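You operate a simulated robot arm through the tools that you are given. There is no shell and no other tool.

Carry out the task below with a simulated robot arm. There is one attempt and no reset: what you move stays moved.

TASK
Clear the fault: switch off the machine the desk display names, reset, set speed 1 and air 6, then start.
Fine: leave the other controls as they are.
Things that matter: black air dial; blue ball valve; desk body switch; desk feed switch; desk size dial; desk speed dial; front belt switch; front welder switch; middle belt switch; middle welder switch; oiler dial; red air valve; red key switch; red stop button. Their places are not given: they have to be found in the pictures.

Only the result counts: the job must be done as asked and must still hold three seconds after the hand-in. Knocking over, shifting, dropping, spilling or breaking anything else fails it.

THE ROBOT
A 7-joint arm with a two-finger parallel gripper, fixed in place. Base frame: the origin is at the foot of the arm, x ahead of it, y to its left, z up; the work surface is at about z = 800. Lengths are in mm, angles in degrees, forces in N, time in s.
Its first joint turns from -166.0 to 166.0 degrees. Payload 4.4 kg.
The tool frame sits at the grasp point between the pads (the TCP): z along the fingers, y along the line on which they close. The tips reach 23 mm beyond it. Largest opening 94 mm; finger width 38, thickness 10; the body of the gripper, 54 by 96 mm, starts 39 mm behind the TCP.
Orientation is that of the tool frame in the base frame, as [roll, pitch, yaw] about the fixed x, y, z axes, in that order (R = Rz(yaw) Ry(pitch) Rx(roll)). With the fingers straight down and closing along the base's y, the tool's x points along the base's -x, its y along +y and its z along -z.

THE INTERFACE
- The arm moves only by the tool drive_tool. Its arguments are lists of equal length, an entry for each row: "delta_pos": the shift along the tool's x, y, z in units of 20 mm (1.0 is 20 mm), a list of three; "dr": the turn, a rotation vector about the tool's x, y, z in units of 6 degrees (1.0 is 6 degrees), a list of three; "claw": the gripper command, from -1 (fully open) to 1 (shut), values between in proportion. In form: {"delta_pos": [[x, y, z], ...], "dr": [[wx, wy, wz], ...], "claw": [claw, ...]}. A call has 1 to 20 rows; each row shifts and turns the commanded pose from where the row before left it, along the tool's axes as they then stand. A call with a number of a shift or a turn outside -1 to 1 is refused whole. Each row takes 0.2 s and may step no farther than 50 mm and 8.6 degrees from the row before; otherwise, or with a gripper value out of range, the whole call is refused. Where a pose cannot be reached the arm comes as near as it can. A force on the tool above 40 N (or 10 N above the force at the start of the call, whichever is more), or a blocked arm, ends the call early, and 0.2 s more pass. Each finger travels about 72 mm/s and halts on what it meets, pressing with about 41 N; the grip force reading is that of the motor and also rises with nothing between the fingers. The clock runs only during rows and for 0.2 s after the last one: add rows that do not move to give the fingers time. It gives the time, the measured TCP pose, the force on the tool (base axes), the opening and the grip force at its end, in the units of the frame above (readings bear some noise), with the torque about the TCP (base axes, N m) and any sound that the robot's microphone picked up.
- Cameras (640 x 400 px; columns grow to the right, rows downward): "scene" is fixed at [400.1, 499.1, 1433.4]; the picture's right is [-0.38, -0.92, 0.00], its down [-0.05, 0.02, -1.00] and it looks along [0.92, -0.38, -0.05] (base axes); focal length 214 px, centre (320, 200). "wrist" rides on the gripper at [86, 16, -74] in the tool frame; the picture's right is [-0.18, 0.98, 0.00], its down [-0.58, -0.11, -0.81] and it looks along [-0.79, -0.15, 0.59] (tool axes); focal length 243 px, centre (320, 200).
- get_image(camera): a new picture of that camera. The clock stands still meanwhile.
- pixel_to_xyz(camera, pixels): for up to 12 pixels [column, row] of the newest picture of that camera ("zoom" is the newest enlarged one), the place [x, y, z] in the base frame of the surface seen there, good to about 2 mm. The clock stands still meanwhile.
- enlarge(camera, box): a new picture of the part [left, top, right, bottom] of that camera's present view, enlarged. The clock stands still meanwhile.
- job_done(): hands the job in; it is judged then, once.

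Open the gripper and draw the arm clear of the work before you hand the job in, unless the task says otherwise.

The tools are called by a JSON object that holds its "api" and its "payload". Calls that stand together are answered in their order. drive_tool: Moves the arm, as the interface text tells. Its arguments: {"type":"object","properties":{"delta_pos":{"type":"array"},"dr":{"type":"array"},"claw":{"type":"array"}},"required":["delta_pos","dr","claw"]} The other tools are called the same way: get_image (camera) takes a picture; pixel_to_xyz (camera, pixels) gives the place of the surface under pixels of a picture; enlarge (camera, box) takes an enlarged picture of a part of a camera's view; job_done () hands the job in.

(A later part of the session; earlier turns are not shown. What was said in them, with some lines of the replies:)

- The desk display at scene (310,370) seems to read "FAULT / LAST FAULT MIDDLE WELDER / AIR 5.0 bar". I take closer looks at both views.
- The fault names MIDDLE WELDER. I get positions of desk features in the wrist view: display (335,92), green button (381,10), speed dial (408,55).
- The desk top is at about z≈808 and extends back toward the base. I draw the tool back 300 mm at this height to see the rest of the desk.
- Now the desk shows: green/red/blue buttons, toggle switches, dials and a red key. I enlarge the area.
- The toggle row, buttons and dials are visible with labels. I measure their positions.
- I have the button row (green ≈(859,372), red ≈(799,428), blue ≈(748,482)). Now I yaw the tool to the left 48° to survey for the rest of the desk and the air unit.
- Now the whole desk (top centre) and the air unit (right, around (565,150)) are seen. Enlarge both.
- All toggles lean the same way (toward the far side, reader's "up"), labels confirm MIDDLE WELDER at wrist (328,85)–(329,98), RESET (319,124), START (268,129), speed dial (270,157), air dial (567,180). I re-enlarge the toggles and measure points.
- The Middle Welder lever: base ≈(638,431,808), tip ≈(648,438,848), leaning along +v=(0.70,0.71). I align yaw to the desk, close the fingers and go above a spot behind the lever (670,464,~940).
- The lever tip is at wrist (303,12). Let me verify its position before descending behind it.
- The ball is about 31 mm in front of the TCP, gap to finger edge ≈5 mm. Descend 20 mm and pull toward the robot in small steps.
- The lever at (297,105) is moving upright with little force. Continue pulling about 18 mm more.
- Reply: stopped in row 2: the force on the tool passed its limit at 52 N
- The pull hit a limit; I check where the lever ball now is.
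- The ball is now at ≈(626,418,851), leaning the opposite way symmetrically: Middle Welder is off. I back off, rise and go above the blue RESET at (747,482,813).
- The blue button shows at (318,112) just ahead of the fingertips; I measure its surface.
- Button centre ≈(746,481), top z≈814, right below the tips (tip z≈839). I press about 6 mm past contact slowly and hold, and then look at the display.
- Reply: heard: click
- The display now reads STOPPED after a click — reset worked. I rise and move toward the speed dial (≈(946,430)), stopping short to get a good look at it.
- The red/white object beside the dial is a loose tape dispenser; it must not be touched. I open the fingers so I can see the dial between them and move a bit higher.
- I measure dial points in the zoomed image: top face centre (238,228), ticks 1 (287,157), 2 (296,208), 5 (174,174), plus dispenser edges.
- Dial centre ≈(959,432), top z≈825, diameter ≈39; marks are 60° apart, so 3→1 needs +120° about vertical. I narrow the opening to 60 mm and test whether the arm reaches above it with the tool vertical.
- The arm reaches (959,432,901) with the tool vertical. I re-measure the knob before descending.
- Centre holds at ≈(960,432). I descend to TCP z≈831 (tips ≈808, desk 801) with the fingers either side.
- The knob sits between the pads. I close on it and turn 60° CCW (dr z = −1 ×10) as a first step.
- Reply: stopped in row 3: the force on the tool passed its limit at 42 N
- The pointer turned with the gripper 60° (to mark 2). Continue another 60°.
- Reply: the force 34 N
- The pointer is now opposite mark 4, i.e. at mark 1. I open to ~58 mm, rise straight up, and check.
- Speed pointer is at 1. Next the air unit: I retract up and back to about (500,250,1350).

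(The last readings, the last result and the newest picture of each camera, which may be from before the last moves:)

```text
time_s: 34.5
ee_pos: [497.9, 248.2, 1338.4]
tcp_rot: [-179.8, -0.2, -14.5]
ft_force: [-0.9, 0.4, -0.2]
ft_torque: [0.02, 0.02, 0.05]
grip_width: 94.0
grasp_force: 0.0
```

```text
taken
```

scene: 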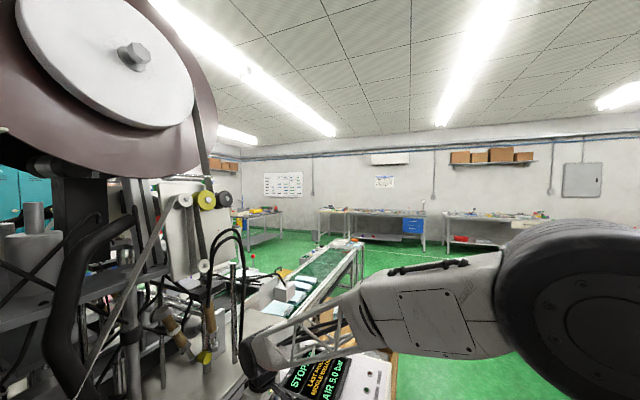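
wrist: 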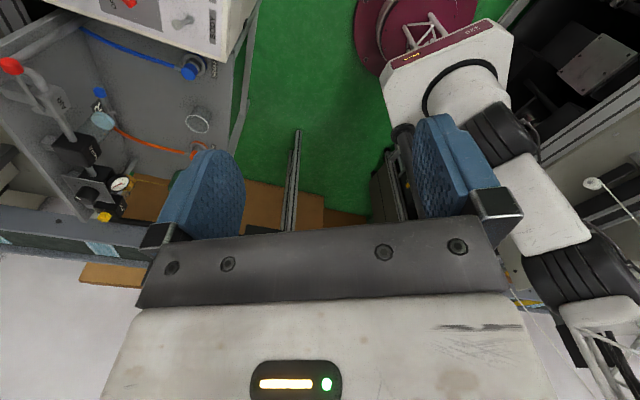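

The air unit is at wrist (105,175). I yaw back 75° so the camera looks along +y toward it.

{"api": "drive_tool", "payload": {"delta_pos": [[0, 0, 0], [0, 0, 0], [0, 0, 0], [0, 0, 0], [0, 0, 0], [0, 0, 0], [0, 0, 0], [0, 0, 0], [0, 0, 0], [0, 0, 0], [0, 0, 0], [0, 0, 0], [0, 0, 0]], "dr": [[0, 0, 0.968], [0, 0, 0.968], [0, 0, 0.968], [0, 0, 0.968], [0, 0, 0.968], [0, 0, 0.968], [0, 0, 0.968], [0, 0, 0.968], [0, 0, 0.968], [0, 0, 0.968], [0, 0, 0.968], [0, 0, 0.968], [0, 0, 0.968]], "claw": [-1, -1, -1, -1, -1, -1, -1, -1, -1, -1, -1, -1, -1]}}

{"api": "get_image", "payload": {"camera": "wrist"}}

{"api": "enlarge", "payload": {"camera": "wrist", "box": [240, 60, 400, 160]}}

```text
time_s: 37.3
ee_pos: [497.4, 248.6, 1336.5]
tcp_rot: [-179.7, 0.3, -90.2]
ft_force: [0.0, 0.0, -0.9]
ft_torque: [-0.02, 0.01, -0.04]
grip_width: 94.1
grasp_force: 0.0
```

```text
taken
```

wrist: 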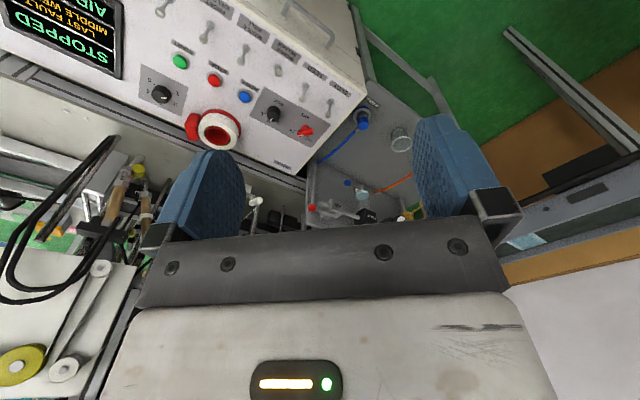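

```text
4.00 times, centred on (320, 110) of wrist
```

zoom: 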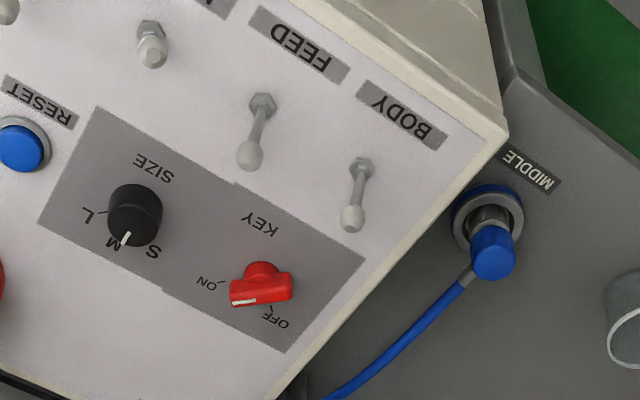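

The Middle Welder toggle is still off. I check the depth of surrounding structures before moving nearer to the air unit.

{"api": "pixel_to_xyz", "payload": {"camera": "wrist", "pixels": [[313, 205], [348, 185], [362, 200], [365, 215], [410, 215], [345, 205], [260, 205], [100, 270], [560, 90], [600, 215], [400, 140], [390, 180]]}}

{"api": "enlarge", "payload": {"camera": "wrist", "box": [240, 140, 432, 260]}}

```text
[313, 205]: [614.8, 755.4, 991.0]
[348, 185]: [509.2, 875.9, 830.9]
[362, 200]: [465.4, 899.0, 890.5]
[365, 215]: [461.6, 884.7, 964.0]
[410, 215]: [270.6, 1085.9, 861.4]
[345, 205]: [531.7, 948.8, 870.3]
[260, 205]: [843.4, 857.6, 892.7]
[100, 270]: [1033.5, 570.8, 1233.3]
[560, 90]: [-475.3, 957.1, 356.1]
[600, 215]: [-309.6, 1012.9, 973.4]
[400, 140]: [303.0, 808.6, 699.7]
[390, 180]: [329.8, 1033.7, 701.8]
```

```text
3.33 times, centred on (336, 200) of wrist
```

zoom: 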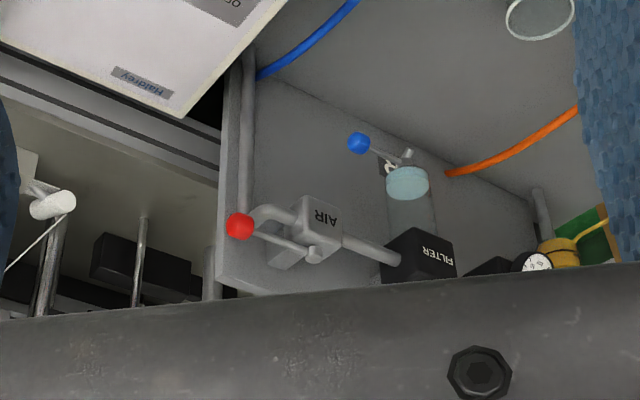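

The air unit's pieces are upright (image is flipped; knob axis points up, top z≈1031). I move 400 mm in +y at this height for a closer look.

{"api": "drive_tool", "payload": {"delta_pos": [[-1, 0.19, 0], [-1, 0.19, 0], [-1, 0.19, 0], [-1, 0.19, 0], [-1, 0.19, 0], [-1, 0.19, 0], [-1, 0.19, 0], [-1, 0.19, 0], [-1, 0.19, 0], [-1, 0.19, 0], [-1, 0.19, 0], [-1, 0.19, 0], [-1, 0.19, 0], [-1, 0.19, 0], [-1, 0.19, 0], [-1, 0.19, 0], [-1, 0.19, 0], [-1, 0.19, 0], [-1, 0.19, 0], [-1, 0.19, 0]], "dr": [[0, 0, 0], [0, 0, 0], [0, 0, 0], [0, 0, 0], [0, 0, 0], [0, 0, 0], [0, 0, 0], [0, 0, 0], [0, 0, 0], [0, 0, 0], [0, 0, 0], [0, 0, 0], [0, 0, 0], [0, 0, 0], [0, 0, 0], [0, 0, 0], [0, 0, 0], [0, 0, 0], [0, 0, 0], [0, 0, 0]], "claw": [-1, -1, -1, -1, -1, -1, -1, -1, -1, -1, -1, -1, -1, -1, -1, -1, -1, -1, -1, -1]}}

{"api": "get_image", "payload": {"camera": "wrist"}}

```text
time_s: 41.5
ee_pos: [421.2, 647.4, 1337.7]
tcp_rot: [-179.7, 0.3, -90.1]
ft_force: [-0.2, 0.4, -0.2]
ft_torque: [0.04, 0.01, 0.02]
grip_width: 93.9
grasp_force: 0.2
```

```text
taken
```

wrist: 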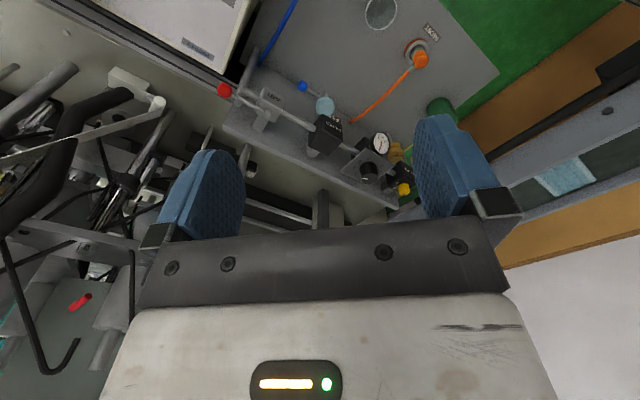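

The dial is at about (368,170) with gauge at (380,141). Enlarge and measure.

{"api": "enlarge", "payload": {"camera": "wrist", "box": [320, 115, 432, 215]}}

{"api": "pixel_to_xyz", "payload": {"camera": "wrist", "pixels": [[368, 170], [368, 178], [380, 160], [360, 160], [380, 141], [402, 188], [326, 140], [395, 205], [225, 90], [325, 105], [345, 152], [320, 200]]}}

```text
4.00 times, centred on (376, 165) of wrist
```

zoom: 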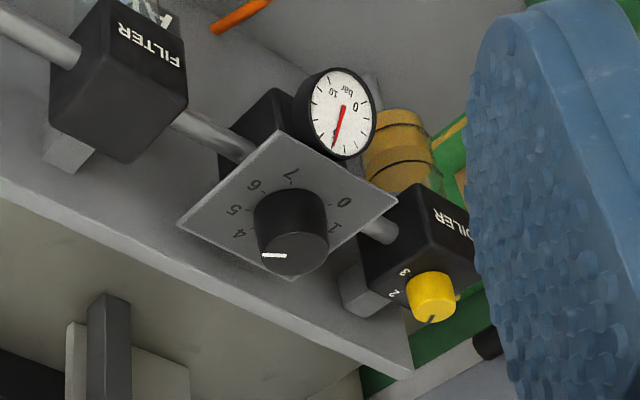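

```text
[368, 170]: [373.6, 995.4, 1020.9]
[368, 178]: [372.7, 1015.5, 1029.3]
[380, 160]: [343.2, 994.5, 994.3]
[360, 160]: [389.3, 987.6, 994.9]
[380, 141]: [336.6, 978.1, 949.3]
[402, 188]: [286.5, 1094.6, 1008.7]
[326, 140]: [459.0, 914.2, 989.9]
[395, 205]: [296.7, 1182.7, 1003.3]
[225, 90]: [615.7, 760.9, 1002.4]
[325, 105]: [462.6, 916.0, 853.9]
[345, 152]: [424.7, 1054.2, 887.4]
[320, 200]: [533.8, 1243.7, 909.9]
```

I measure the knob's top face, pointer, and numeral positions in the zoom.

{"api": "pixel_to_xyz", "payload": {"camera": "zoom", "pixels": [[292, 250], [264, 256], [286, 255], [325, 240], [292, 232], [292, 270], [292, 173], [254, 184], [234, 209], [239, 233], [345, 202], [332, 227]]}}

{"api": "pixel_to_xyz", "payload": {"camera": "zoom", "pixels": [[279, 131], [398, 202], [178, 224], [291, 188], [262, 195], [330, 208], [345, 110], [400, 220], [430, 300], [300, 120], [370, 80], [260, 250]]}}

```text
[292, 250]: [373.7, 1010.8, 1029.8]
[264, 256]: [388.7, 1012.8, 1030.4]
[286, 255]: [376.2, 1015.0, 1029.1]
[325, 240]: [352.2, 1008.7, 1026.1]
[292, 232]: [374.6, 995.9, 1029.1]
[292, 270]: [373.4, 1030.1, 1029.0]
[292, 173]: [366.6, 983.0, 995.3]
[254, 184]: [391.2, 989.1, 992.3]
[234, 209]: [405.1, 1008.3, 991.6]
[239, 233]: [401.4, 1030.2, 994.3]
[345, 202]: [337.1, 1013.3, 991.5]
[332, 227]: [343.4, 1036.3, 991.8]
```

```text
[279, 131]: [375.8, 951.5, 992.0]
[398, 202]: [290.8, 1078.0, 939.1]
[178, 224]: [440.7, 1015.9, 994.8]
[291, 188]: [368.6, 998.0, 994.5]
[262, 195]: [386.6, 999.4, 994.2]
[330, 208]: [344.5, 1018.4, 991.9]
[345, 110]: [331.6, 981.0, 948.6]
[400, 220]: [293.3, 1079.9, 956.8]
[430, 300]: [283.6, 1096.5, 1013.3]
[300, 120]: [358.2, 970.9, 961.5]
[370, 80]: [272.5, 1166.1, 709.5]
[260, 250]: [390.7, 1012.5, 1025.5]
```

Knob centre ≈(371.5,1013), top z≈1030, plate z≈993; 40° per bar, pointer at 5. I travel to above it (TCP z≈1097).

{"api": "drive_tool", "payload": {"delta_pos": [[-1, 0.137, 0.65], [-1, 0.137, 0.65], [-1, 0.137, 0.65], [-1, 0.137, 0.65], [-1, 0.137, 0.65], [-1, 0.137, 0.65], [-1, 0.137, 0.65], [-1, 0.137, 0.65], [-1, 0.137, 0.65], [-1, 0.137, 0.65], [-1, 0.137, 0.65], [-1, 0.137, 0.65], [-1, 0.137, 0.65], [-1, 0.137, 0.65], [-1, 0.137, 0.65], [-1, 0.137, 0.65], [-1, 0.137, 0.65]], "dr": [[0, 0, 0], [0, 0, 0], [0, 0, 0], [0, 0, 0], [0, 0, 0], [0, 0, 0], [0, 0, 0], [0, 0, 0], [0, 0, 0], [0, 0, 0], [0, 0, 0], [0, 0, 0], [0, 0, 0], [0, 0, 0], [0, 0, 0], [0, 0, 0], [0, 0, 0]], "claw": [-0.3, -0.3, -0.3, -0.3, -0.3, -0.3, -0.3, -0.3, -0.3, -0.3, -0.3, -0.3, -0.3, -0.3, -0.3, -0.3, -0.3]}}

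{"api": "get_image", "payload": {"camera": "wrist"}}

```text
time_s: 45.1
ee_pos: [377.2, 990.1, 1119.4]
tcp_rot: [-179.7, 0.2, -90.1]
ft_force: [0.8, -0.3, 0.4]
ft_torque: [-0.02, 0.01, 0.01]
grip_width: 60.9
grasp_force: 0.1
```

```text
taken
```

wrist: 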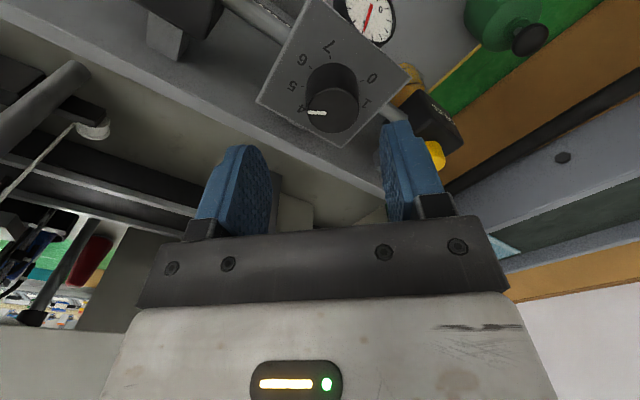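

Reaching fine; the knob is at (333,105) with pointer left. I re-measure it from this closer view.

{"api": "enlarge", "payload": {"camera": "wrist", "box": [240, 0, 480, 150]}}

{"api": "pixel_to_xyz", "payload": {"camera": "wrist", "pixels": [[333, 108], [333, 90], [333, 130], [309, 110], [356, 108], [311, 112], [325, 113], [327, 44], [301, 60], [293, 86], [373, 77], [435, 155]]}}

```text
2.67 times, centred on (360, 75) of wrist
```

zoom: 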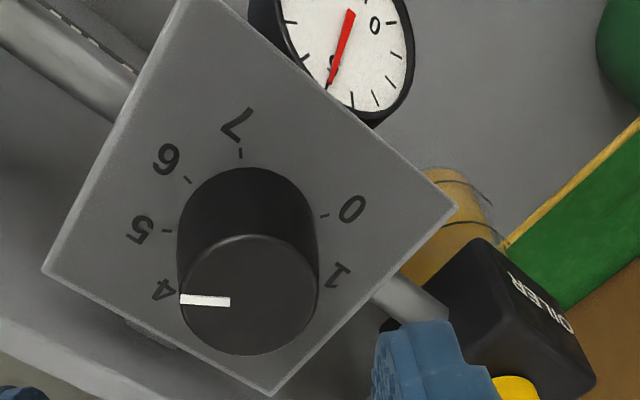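

```text
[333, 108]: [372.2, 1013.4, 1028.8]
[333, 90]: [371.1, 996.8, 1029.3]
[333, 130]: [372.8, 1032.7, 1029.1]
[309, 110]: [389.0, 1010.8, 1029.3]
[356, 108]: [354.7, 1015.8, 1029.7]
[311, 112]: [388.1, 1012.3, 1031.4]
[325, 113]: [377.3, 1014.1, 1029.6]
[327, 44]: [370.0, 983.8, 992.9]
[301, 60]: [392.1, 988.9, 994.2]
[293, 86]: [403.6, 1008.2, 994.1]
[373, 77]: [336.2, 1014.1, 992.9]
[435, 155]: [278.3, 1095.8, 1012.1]
```

I measure the tick marks themselves in the zoom for the exact angle from 5 to 6.

{"api": "pixel_to_xyz", "payload": {"camera": "zoom", "pixels": [[167, 231], [187, 179], [240, 152], [325, 216], [182, 299], [228, 302], [248, 295], [316, 285], [249, 236], [250, 354]]}}

```text
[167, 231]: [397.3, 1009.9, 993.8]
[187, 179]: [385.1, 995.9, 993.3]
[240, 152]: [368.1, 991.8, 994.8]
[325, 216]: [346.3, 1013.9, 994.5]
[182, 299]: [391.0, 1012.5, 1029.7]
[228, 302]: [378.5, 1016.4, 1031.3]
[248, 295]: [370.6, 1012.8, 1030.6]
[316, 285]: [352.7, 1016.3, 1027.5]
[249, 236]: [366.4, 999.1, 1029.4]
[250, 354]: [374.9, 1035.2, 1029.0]
```

Next I centre over the knob (372,1014), descend to TCP z≈1023 (tips ≈1000, plate 993).

{"api": "drive_tool", "payload": {"delta_pos": [[-0.6, 0.13, 0], [-0.6, 0.13, 0], [0, 0, 1], [0, 0, 1], [0, 0, 0.5], [0, 0, 0]], "dr": [[0, 0, 0], [0, 0, 0], [0, 0, 0], [0, 0, 0], [0, 0, 0], [0, 0, 0]], "claw": [-0.3, -0.3, -0.3, -0.3, -0.3, -0.3]}}

{"api": "get_image", "payload": {"camera": "wrist"}}

```text
time_s: 46.5
ee_pos: [373.5, 1013.1, 1068.8]
tcp_rot: [-179.7, 0.1, -90.0]
ft_force: [0.1, -0.2, 0.2]
ft_torque: [0.0, 0.0, 0.02]
grip_width: 61.0
grasp_force: 0.1
```

```text
taken
```

wrist: 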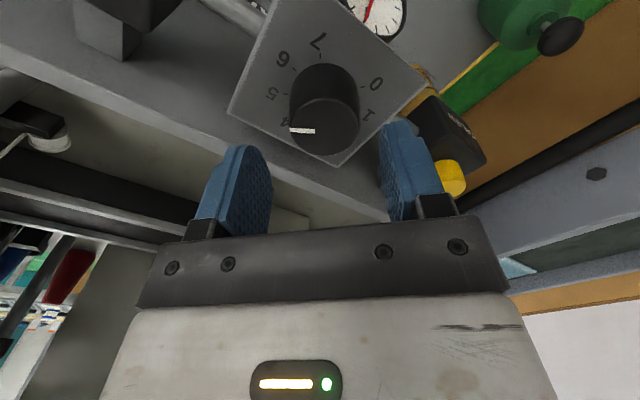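

Well centred. Descend the last 46 mm.

{"api": "drive_tool", "payload": {"delta_pos": [[0, 0.07, 1], [0, 0, 0.8], [0, 0, 0.5], [0, 0, 0]], "dr": [[0, 0, 0], [0, 0, 0], [0, 0, 0], [0, 0, 0]], "claw": [-0.3, -0.3, -0.3, -0.3]}}

{"api": "get_image", "payload": {"camera": "wrist"}}

```text
time_s: 47.5
ee_pos: [371.9, 1015.5, 1023.1]
tcp_rot: [-179.8, 0.3, -90.1]
ft_force: [0.2, -0.2, 0.7]
ft_torque: [0.02, 0.01, -0.01]
grip_width: 61.1
grasp_force: 0.1
```

```text
taken
```

wrist: 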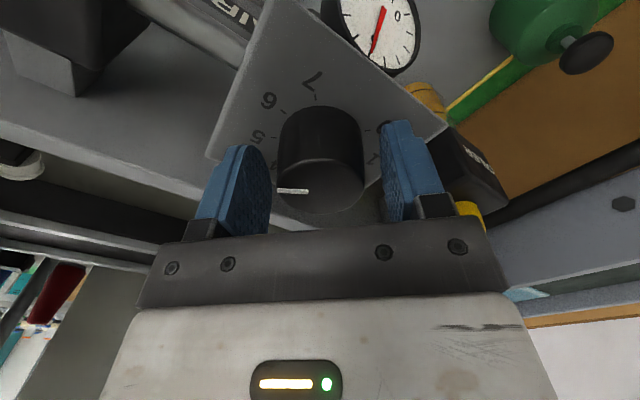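

The knob is between the pads. Close on it, then turn CW 40° (dr z +0.952 × 7).

{"api": "drive_tool", "payload": {"delta_pos": [[0, 0, 0], [0, 0, 0], [0, 0, 0]], "dr": [[0, 0, 0], [0, 0, 0], [0, 0, 0]], "claw": [1, 1, 1]}}

{"api": "drive_tool", "payload": {"delta_pos": [[0, 0, 0], [0, 0, 0], [0, 0, 0], [0, 0, 0], [0, 0, 0], [0, 0, 0], [0, 0, 0], [0, 0, 0]], "dr": [[0, 0, 0.952], [0, 0, 0.952], [0, 0, 0.952], [0, 0, 0.952], [0, 0, 0.952], [0, 0, 0.952], [0, 0, 0.952], [0, 0, 0]], "claw": [1, 1, 1, 1, 1, 1, 1, 1]}}

{"api": "get_image", "payload": {"camera": "wrist"}}

{"api": "enlarge", "payload": {"camera": "scene", "box": [230, 320, 400, 400]}}

```text
time_s: 48.3
ee_pos: [371.1, 1014.5, 1023.8]
tcp_rot: [-179.7, 0.1, -90.1]
ft_force: [-8.8, -3.2, -0.8]
ft_torque: [-0.04, 0.25, -0.02]
grip_width: 43.0
grasp_force: 44.9
```

```text
time_s: 49.8
ee_pos: [371.0, 1014.2, 1023.6]
tcp_rot: [-179.9, 0.4, -127.2]
ft_force: [-5.0, 3.4, 0.5]
ft_torque: [0.17, 0.25, 0.01]
grip_width: 42.6
grasp_force: 44.8
stopped in row 7: the force on the tool passed its limit at 42 N (the readings are from after the stop); the commanded pose is now the measured one
```

```text
taken
```

wrist: 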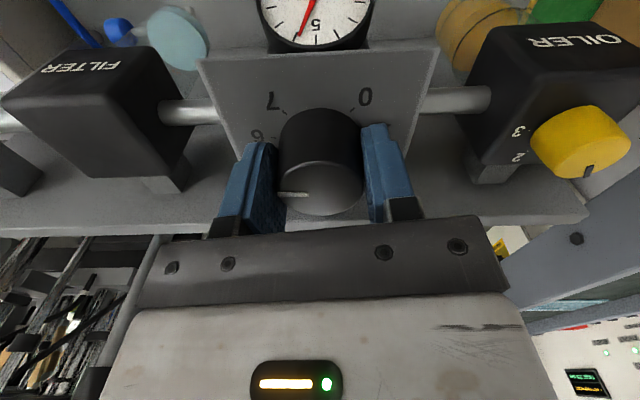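

```text
3.76 times, centred on (315, 360) of scene
```

zoom: 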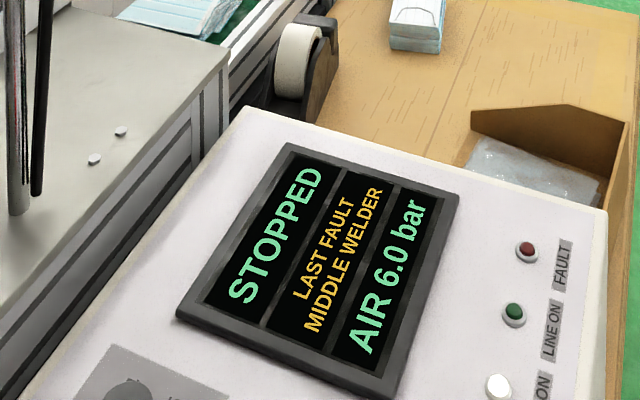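

Display reads AIR 6.0 bar. I release and rise straight up, then verify the display and dial.

{"api": "drive_tool", "payload": {"delta_pos": [[0, 0, 0], [0, 0, 0], [0, 0, -0.5], [0, 0, -1], [0, 0, -1], [0, 0, -1]], "dr": [[0, 0, 0], [0, 0, 0], [0, 0, 0], [0, 0, 0], [0, 0, 0], [0, 0, 0]], "claw": [-0.3, -0.3, -0.3, -0.3, -0.3, -0.3]}}

{"api": "get_image", "payload": {"camera": "wrist"}}

{"api": "enlarge", "payload": {"camera": "wrist", "box": [220, 0, 460, 150]}}

{"api": "enlarge", "payload": {"camera": "scene", "box": [230, 320, 400, 400]}}

```text
time_s: 51.2
ee_pos: [369.8, 1014.0, 1092.7]
tcp_rot: [-179.9, 0.6, -127.2]
ft_force: [0.1, -0.4, 0.0]
ft_torque: [0.02, 0.03, -0.03]
grip_width: 61.1
grasp_force: 0.0
```

```text
taken
```

wrist: 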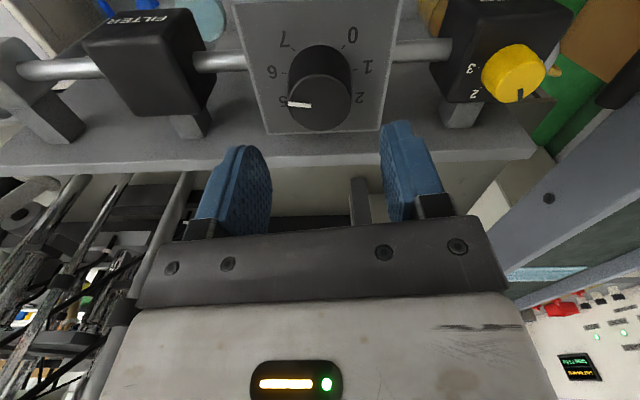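

```text
2.67 times, centred on (340, 75) of wrist
```

zoom: 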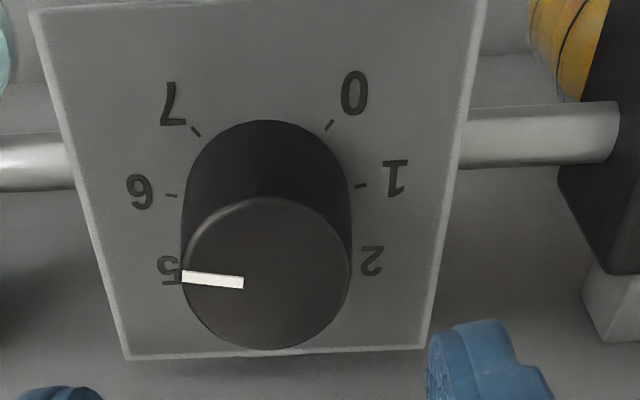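

```text
3.76 times, centred on (315, 360) of scene
```

zoom: 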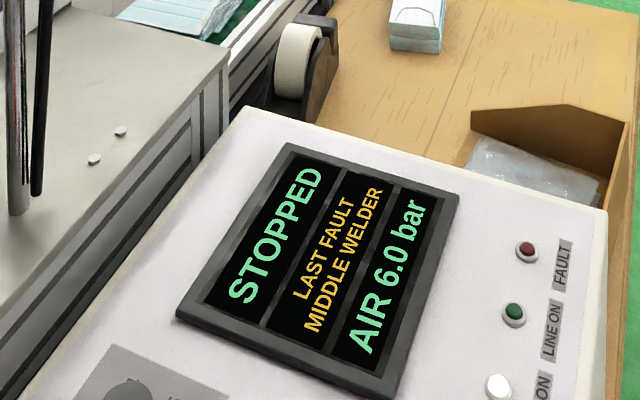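

Pointer at 6 (parallax accounted), display AIR 6.0 bar, fault lamp dark. I retrace to about (421,647,1337) with the gripper closing for the START press.

{"api": "drive_tool", "payload": {"delta_pos": [[0, 0, -1], [0.934, -0.938, -0.87], [0.934, -0.938, -0.87], [0.934, -0.938, -0.87], [0.934, -0.938, -0.87], [0.934, -0.938, -0.87], [0.934, -0.938, -0.87], [0.934, -0.938, -0.87], [0.934, -0.938, -0.87], [0.934, -0.938, -0.87], [0.934, -0.938, -0.87], [0.934, -0.938, -0.87], [0.934, -0.938, -0.87], [0.934, -0.938, -0.87], [0.934, -0.938, -0.87]], "dr": [[0, 0, 0], [0, 0, 0], [0, 0, 0], [0, 0, 0], [0, 0, 0], [0, 0, 0], [0, 0, 0], [0, 0, 0], [0, 0, 0], [0, 0, 0], [0, 0, 0], [0, 0, 0], [0, 0, 0], [0, 0, 0], [0, 0, 0]], "claw": [-0.3, -0.3, -0.3, -0.3, -0.3, -0.3, -0.3, -0.3, 1, 1, 1, 1, 1, 1, 1]}}

```text
time_s: 54.4
ee_pos: [418.4, 644.4, 1357.9]
tcp_rot: [-179.8, 0.5, -127.1]
ft_force: [0.1, 0.0, -0.6]
ft_torque: [-0.02, -0.01, -0.02]
grip_width: 0.0
grasp_force: 40.9
```

Now at (418,644,1358), closed. I move toward above START (856,371), descending along the way.

{"api": "drive_tool", "payload": {"delta_pos": [[-0.091, -0.988, 0.7], [-0.091, -0.988, 0.7], [-0.091, -0.988, 0.7], [-0.091, -0.988, 0.7], [-0.091, -0.988, 0.7], [-0.091, -0.988, 0.7], [-0.091, -0.988, 0.7], [-0.091, -0.988, 0.7], [-0.091, -0.988, 0.7], [-0.091, -0.988, 0.7], [-0.091, -0.988, 0.7], [-0.091, -0.988, 0.7], [-0.091, -0.988, 0.7], [-0.091, -0.988, 0.7], [-0.091, -0.988, 0.7], [-0.091, -0.988, 0.7], [-0.091, -0.988, 0.7], [-0.091, -0.988, 0.7], [-0.091, -0.988, 0.7], [-0.091, -0.988, 0.7]], "dr": [[0, 0, 0], [0, 0, 0], [0, 0, 0], [0, 0, 0], [0, 0, 0], [0, 0, 0], [0, 0, 0], [0, 0, 0], [0, 0, 0], [0, 0, 0], [0, 0, 0], [0, 0, 0], [0, 0, 0], [0, 0, 0], [0, 0, 0], [0, 0, 0], [0, 0, 0], [0, 0, 0], [0, 0, 0], [0, 0, 0]], "claw": [1, 1, 1, 1, 1, 1, 1, 1, 1, 1, 1, 1, 1, 1, 1, 1, 1, 1, 1, 1]}}

{"api": "drive_tool", "payload": {"delta_pos": [[-0.091, -0.988, 0.9], [-0.091, -0.988, 0.9], [-0.091, -0.988, 0.9], [-0.091, -0.988, 0.9], [-0.091, -0.988, 0.9], [-0.091, -0.988, 0.9]], "dr": [[0, 0, 0], [0, 0, 0], [0, 0, 0], [0, 0, 0], [0, 0, 0], [0, 0, 0]], "claw": [1, 1, 1, 1, 1, 1]}}

{"api": "get_image", "payload": {"camera": "wrist"}}

```text
time_s: 58.6
ee_pos: [759.1, 434.0, 1077.1]
tcp_rot: [-179.9, 0.4, -127.2]
ft_force: [-0.3, -0.3, -0.5]
ft_torque: [0.01, 0.03, 0.04]
grip_width: 0.2
grasp_force: 40.9
```

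```text
time_s: 60.0
ee_pos: [860.3, 370.5, 967.7]
tcp_rot: [-179.9, 0.4, -127.2]
ft_force: [0.3, 0.3, 0.9]
ft_torque: [0.04, 0.01, 0.03]
grip_width: 0.0
grasp_force: 41.1
```

```text
taken
```

wrist: 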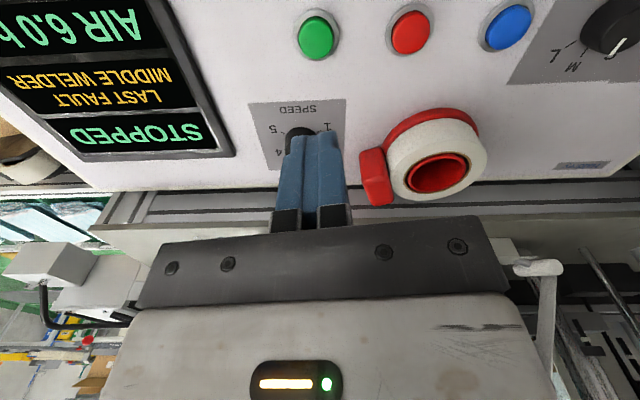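

I measure the green START button at (318,38).

{"api": "pixel_to_xyz", "payload": {"camera": "wrist", "pixels": [[318, 25], [318, 38], [318, 50], [302, 38], [333, 38], [410, 32], [508, 27]]}}

{"api": "enlarge", "payload": {"camera": "wrist", "box": [240, 0, 400, 100]}}

```text
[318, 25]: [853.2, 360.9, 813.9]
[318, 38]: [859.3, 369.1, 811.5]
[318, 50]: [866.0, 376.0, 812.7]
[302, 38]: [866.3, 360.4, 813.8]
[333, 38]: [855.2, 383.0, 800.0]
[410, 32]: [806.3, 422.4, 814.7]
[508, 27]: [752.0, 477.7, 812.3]
```

```text
4.00 times, centred on (320, 50) of wrist
```

zoom: 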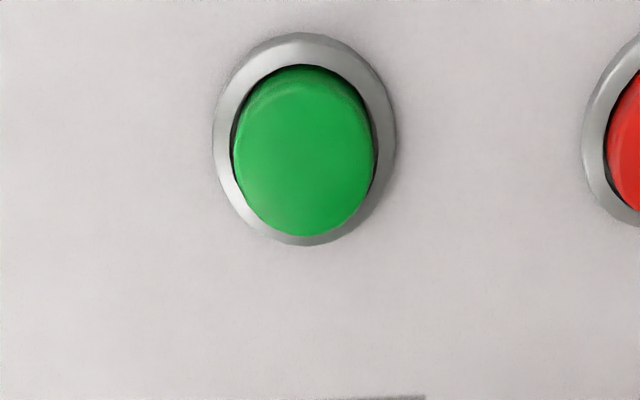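

Button centre ≈(860,369), straight below the TCP. I descend and press to the same depth as with RESET (TCP z≈833).

{"api": "drive_tool", "payload": {"delta_pos": [[0, 0, 1], [0, 0, 1], [0, 0, 1], [0, 0, 1], [0, 0, 1], [0, 0, 1], [0, 0, 0.3], [0, 0, 0.15], [0, 0, 0.1], [0, 0, 0.1], [0, 0, 0.1], [0, 0, 0]], "dr": [[0, 0, 0], [0, 0, 0], [0, 0, 0], [0, 0, 0], [0, 0, 0], [0, 0, 0], [0, 0, 0], [0, 0, 0], [0, 0, 0], [0, 0, 0], [0, 0, 0], [0, 0, 0]], "claw": [1, 1, 1, 1, 1, 1, 1, 1, 1, 1, 1, 1]}}

{"api": "enlarge", "payload": {"camera": "scene", "box": [230, 320, 400, 400]}}

```text
time_s: 62.6
ee_pos: [861.8, 373.3, 833.9]
tcp_rot: [-179.9, 0.3, -127.2]
ft_force: [1.2, 1.4, 2.1]
ft_torque: [-0.01, 0.02, -0.03]
grip_width: 0.1
grasp_force: 41.0
```

```text
3.76 times, centred on (315, 360) of scene
```

zoom: 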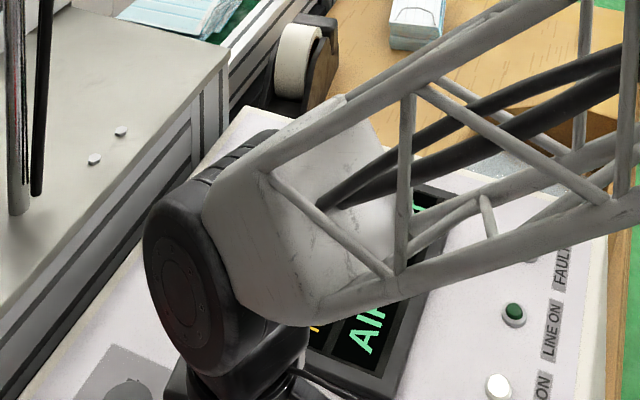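

No click yet and the LINE ON lamp is still dark; I press slightly deeper in 1 mm steps.

{"api": "drive_tool", "payload": {"delta_pos": [[0, 0, 0.06], [0, 0, 0.06], [0, 0, 0]], "dr": [[0, 0, 0], [0, 0, 0], [0, 0, 0]], "claw": [1, 1, 1]}}

{"api": "enlarge", "payload": {"camera": "scene", "box": [230, 320, 400, 400]}}

```text
time_s: 63.4
ee_pos: [860.8, 373.0, 831.1]
tcp_rot: [-179.8, 0.4, -127.2]
ft_force: [0.4, 1.8, 3.4]
ft_torque: [-0.04, 0.04, 0.03]
grip_width: 0.1
grasp_force: 40.7
heard: click
```

```text
3.76 times, centred on (315, 360) of scene
```

zoom: 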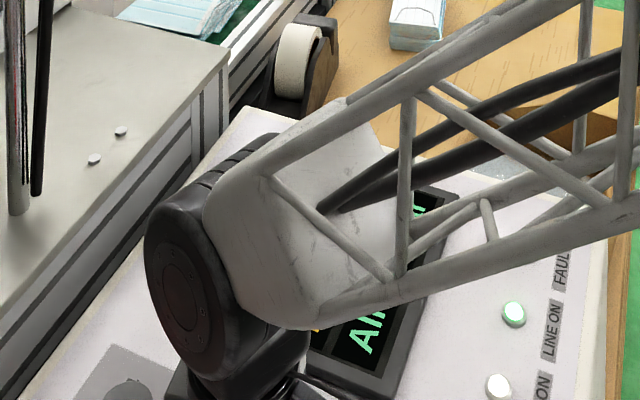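

Click heard and the LINE ON lamp is lit. I rise and retract the arm clear, opening the gripper.

{"api": "drive_tool", "payload": {"delta_pos": [[0, 0, -0.5], [0, 0, -1], [0, 0, -1], [0, 0, -1], [0, 0, -1], [0.98, 0.66, -1], [0.98, 0.66, -1], [0.98, 0.66, -1], [0.98, 0.66, -1], [0.98, 0.66, -1], [0.98, 0.66, -1], [0.98, 0.66, -1], [0.98, 0.66, -1], [0.98, 0.66, -1], [0.98, 0.66, -1], [0.98, 0.66, -1], [0.98, 0.66, -1], [0.98, 0.66, -1], [0.98, 0.66, -1], [0.98, 0.66, -1]], "dr": [[0, 0, 0], [0, 0, 0], [0, 0, 0], [0, 0, 0], [0, 0, 0], [0, 0, 0], [0, 0, 0], [0, 0, 0], [0, 0, 0], [0, 0, 0], [0, 0, 0], [0, 0, 0], [0, 0, 0], [0, 0, 0], [0, 0, 0], [0, 0, 0], [0, 0, 0], [0, 0, 0], [0, 0, 0], [0, 0, 0]], "claw": [1, 1, 1, 1, 1, 1, 1, 1, 1, 1, -1, -1, -1, -1, -1, -1, -1, -1, -1, -1]}}

{"api": "get_image", "payload": {"camera": "wrist"}}

{"api": "enlarge", "payload": {"camera": "scene", "box": [230, 320, 400, 400]}}

{"api": "enlarge", "payload": {"camera": "wrist", "box": [180, 40, 420, 190]}}

```text
time_s: 67.6
ee_pos: [525.3, 259.0, 1220.3]
tcp_rot: [-179.9, 0.5, -127.2]
ft_force: [0.3, 0.0, 1.0]
ft_torque: [0.02, 0.0, -0.02]
grip_width: 94.1
grasp_force: 0.0
```

```text
taken
```

wrist: 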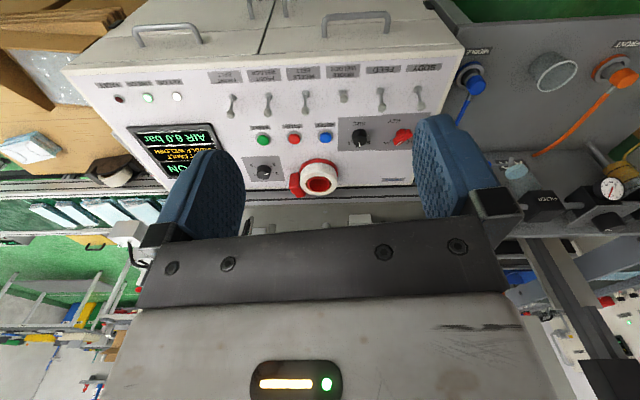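

```text
3.76 times, centred on (315, 360) of scene
```

zoom: 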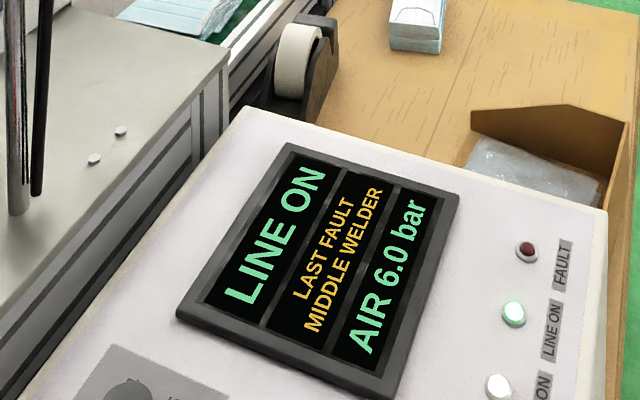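

```text
2.67 times, centred on (300, 115) of wrist
```

zoom: 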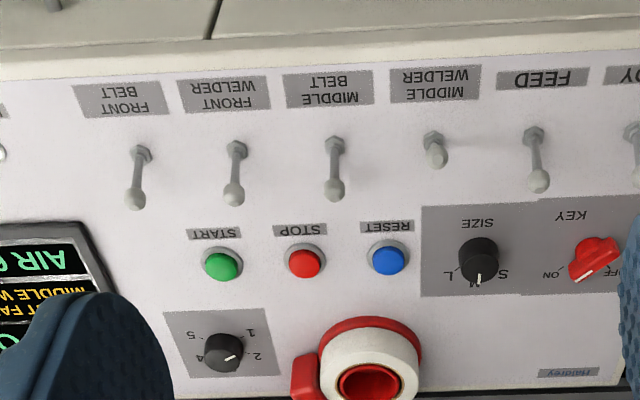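

Display reads LINE ON with AIR 6.0 bar. The Middle Welder is off, the other toggles, size dial and key are unchanged, and the speed pointer is at 1. The arm is clear and open, so I hand in.

{"api": "job_done", "payload": {}}

```text
The job is handed in.
```

The fault is cleared and the line is running. At hand-in the desk display read LINE ON and AIR 6.0 bar, the LINE ON lamp was lit and the fault lamp was dark.

- **Machine switched off:** the display named the middle welder, and I flipped its switch to the opposite side from the others.
- **Reset:** I pressed the blue RESET button once, and the display changed from FAULT to STOPPED.
- **Speed:** I turned the speed dial from 3 to 1.
- **Air:** I turned the air dial from 5 to 6, and the display confirmed 6.0 bar.
- **Start:** I pressed the green START button. It clicked only when pushed slightly deeper than RESET, so it took two pushes without letting go.

I did not touch the other desk switches, the size dial, the key, the valves or the oiler. The other desk switches, size dial and key looked unchanged in the last pictures. The tape dispenser beside the speed dial was not touched. I opened the gripper and drew the arm clear before handing in.
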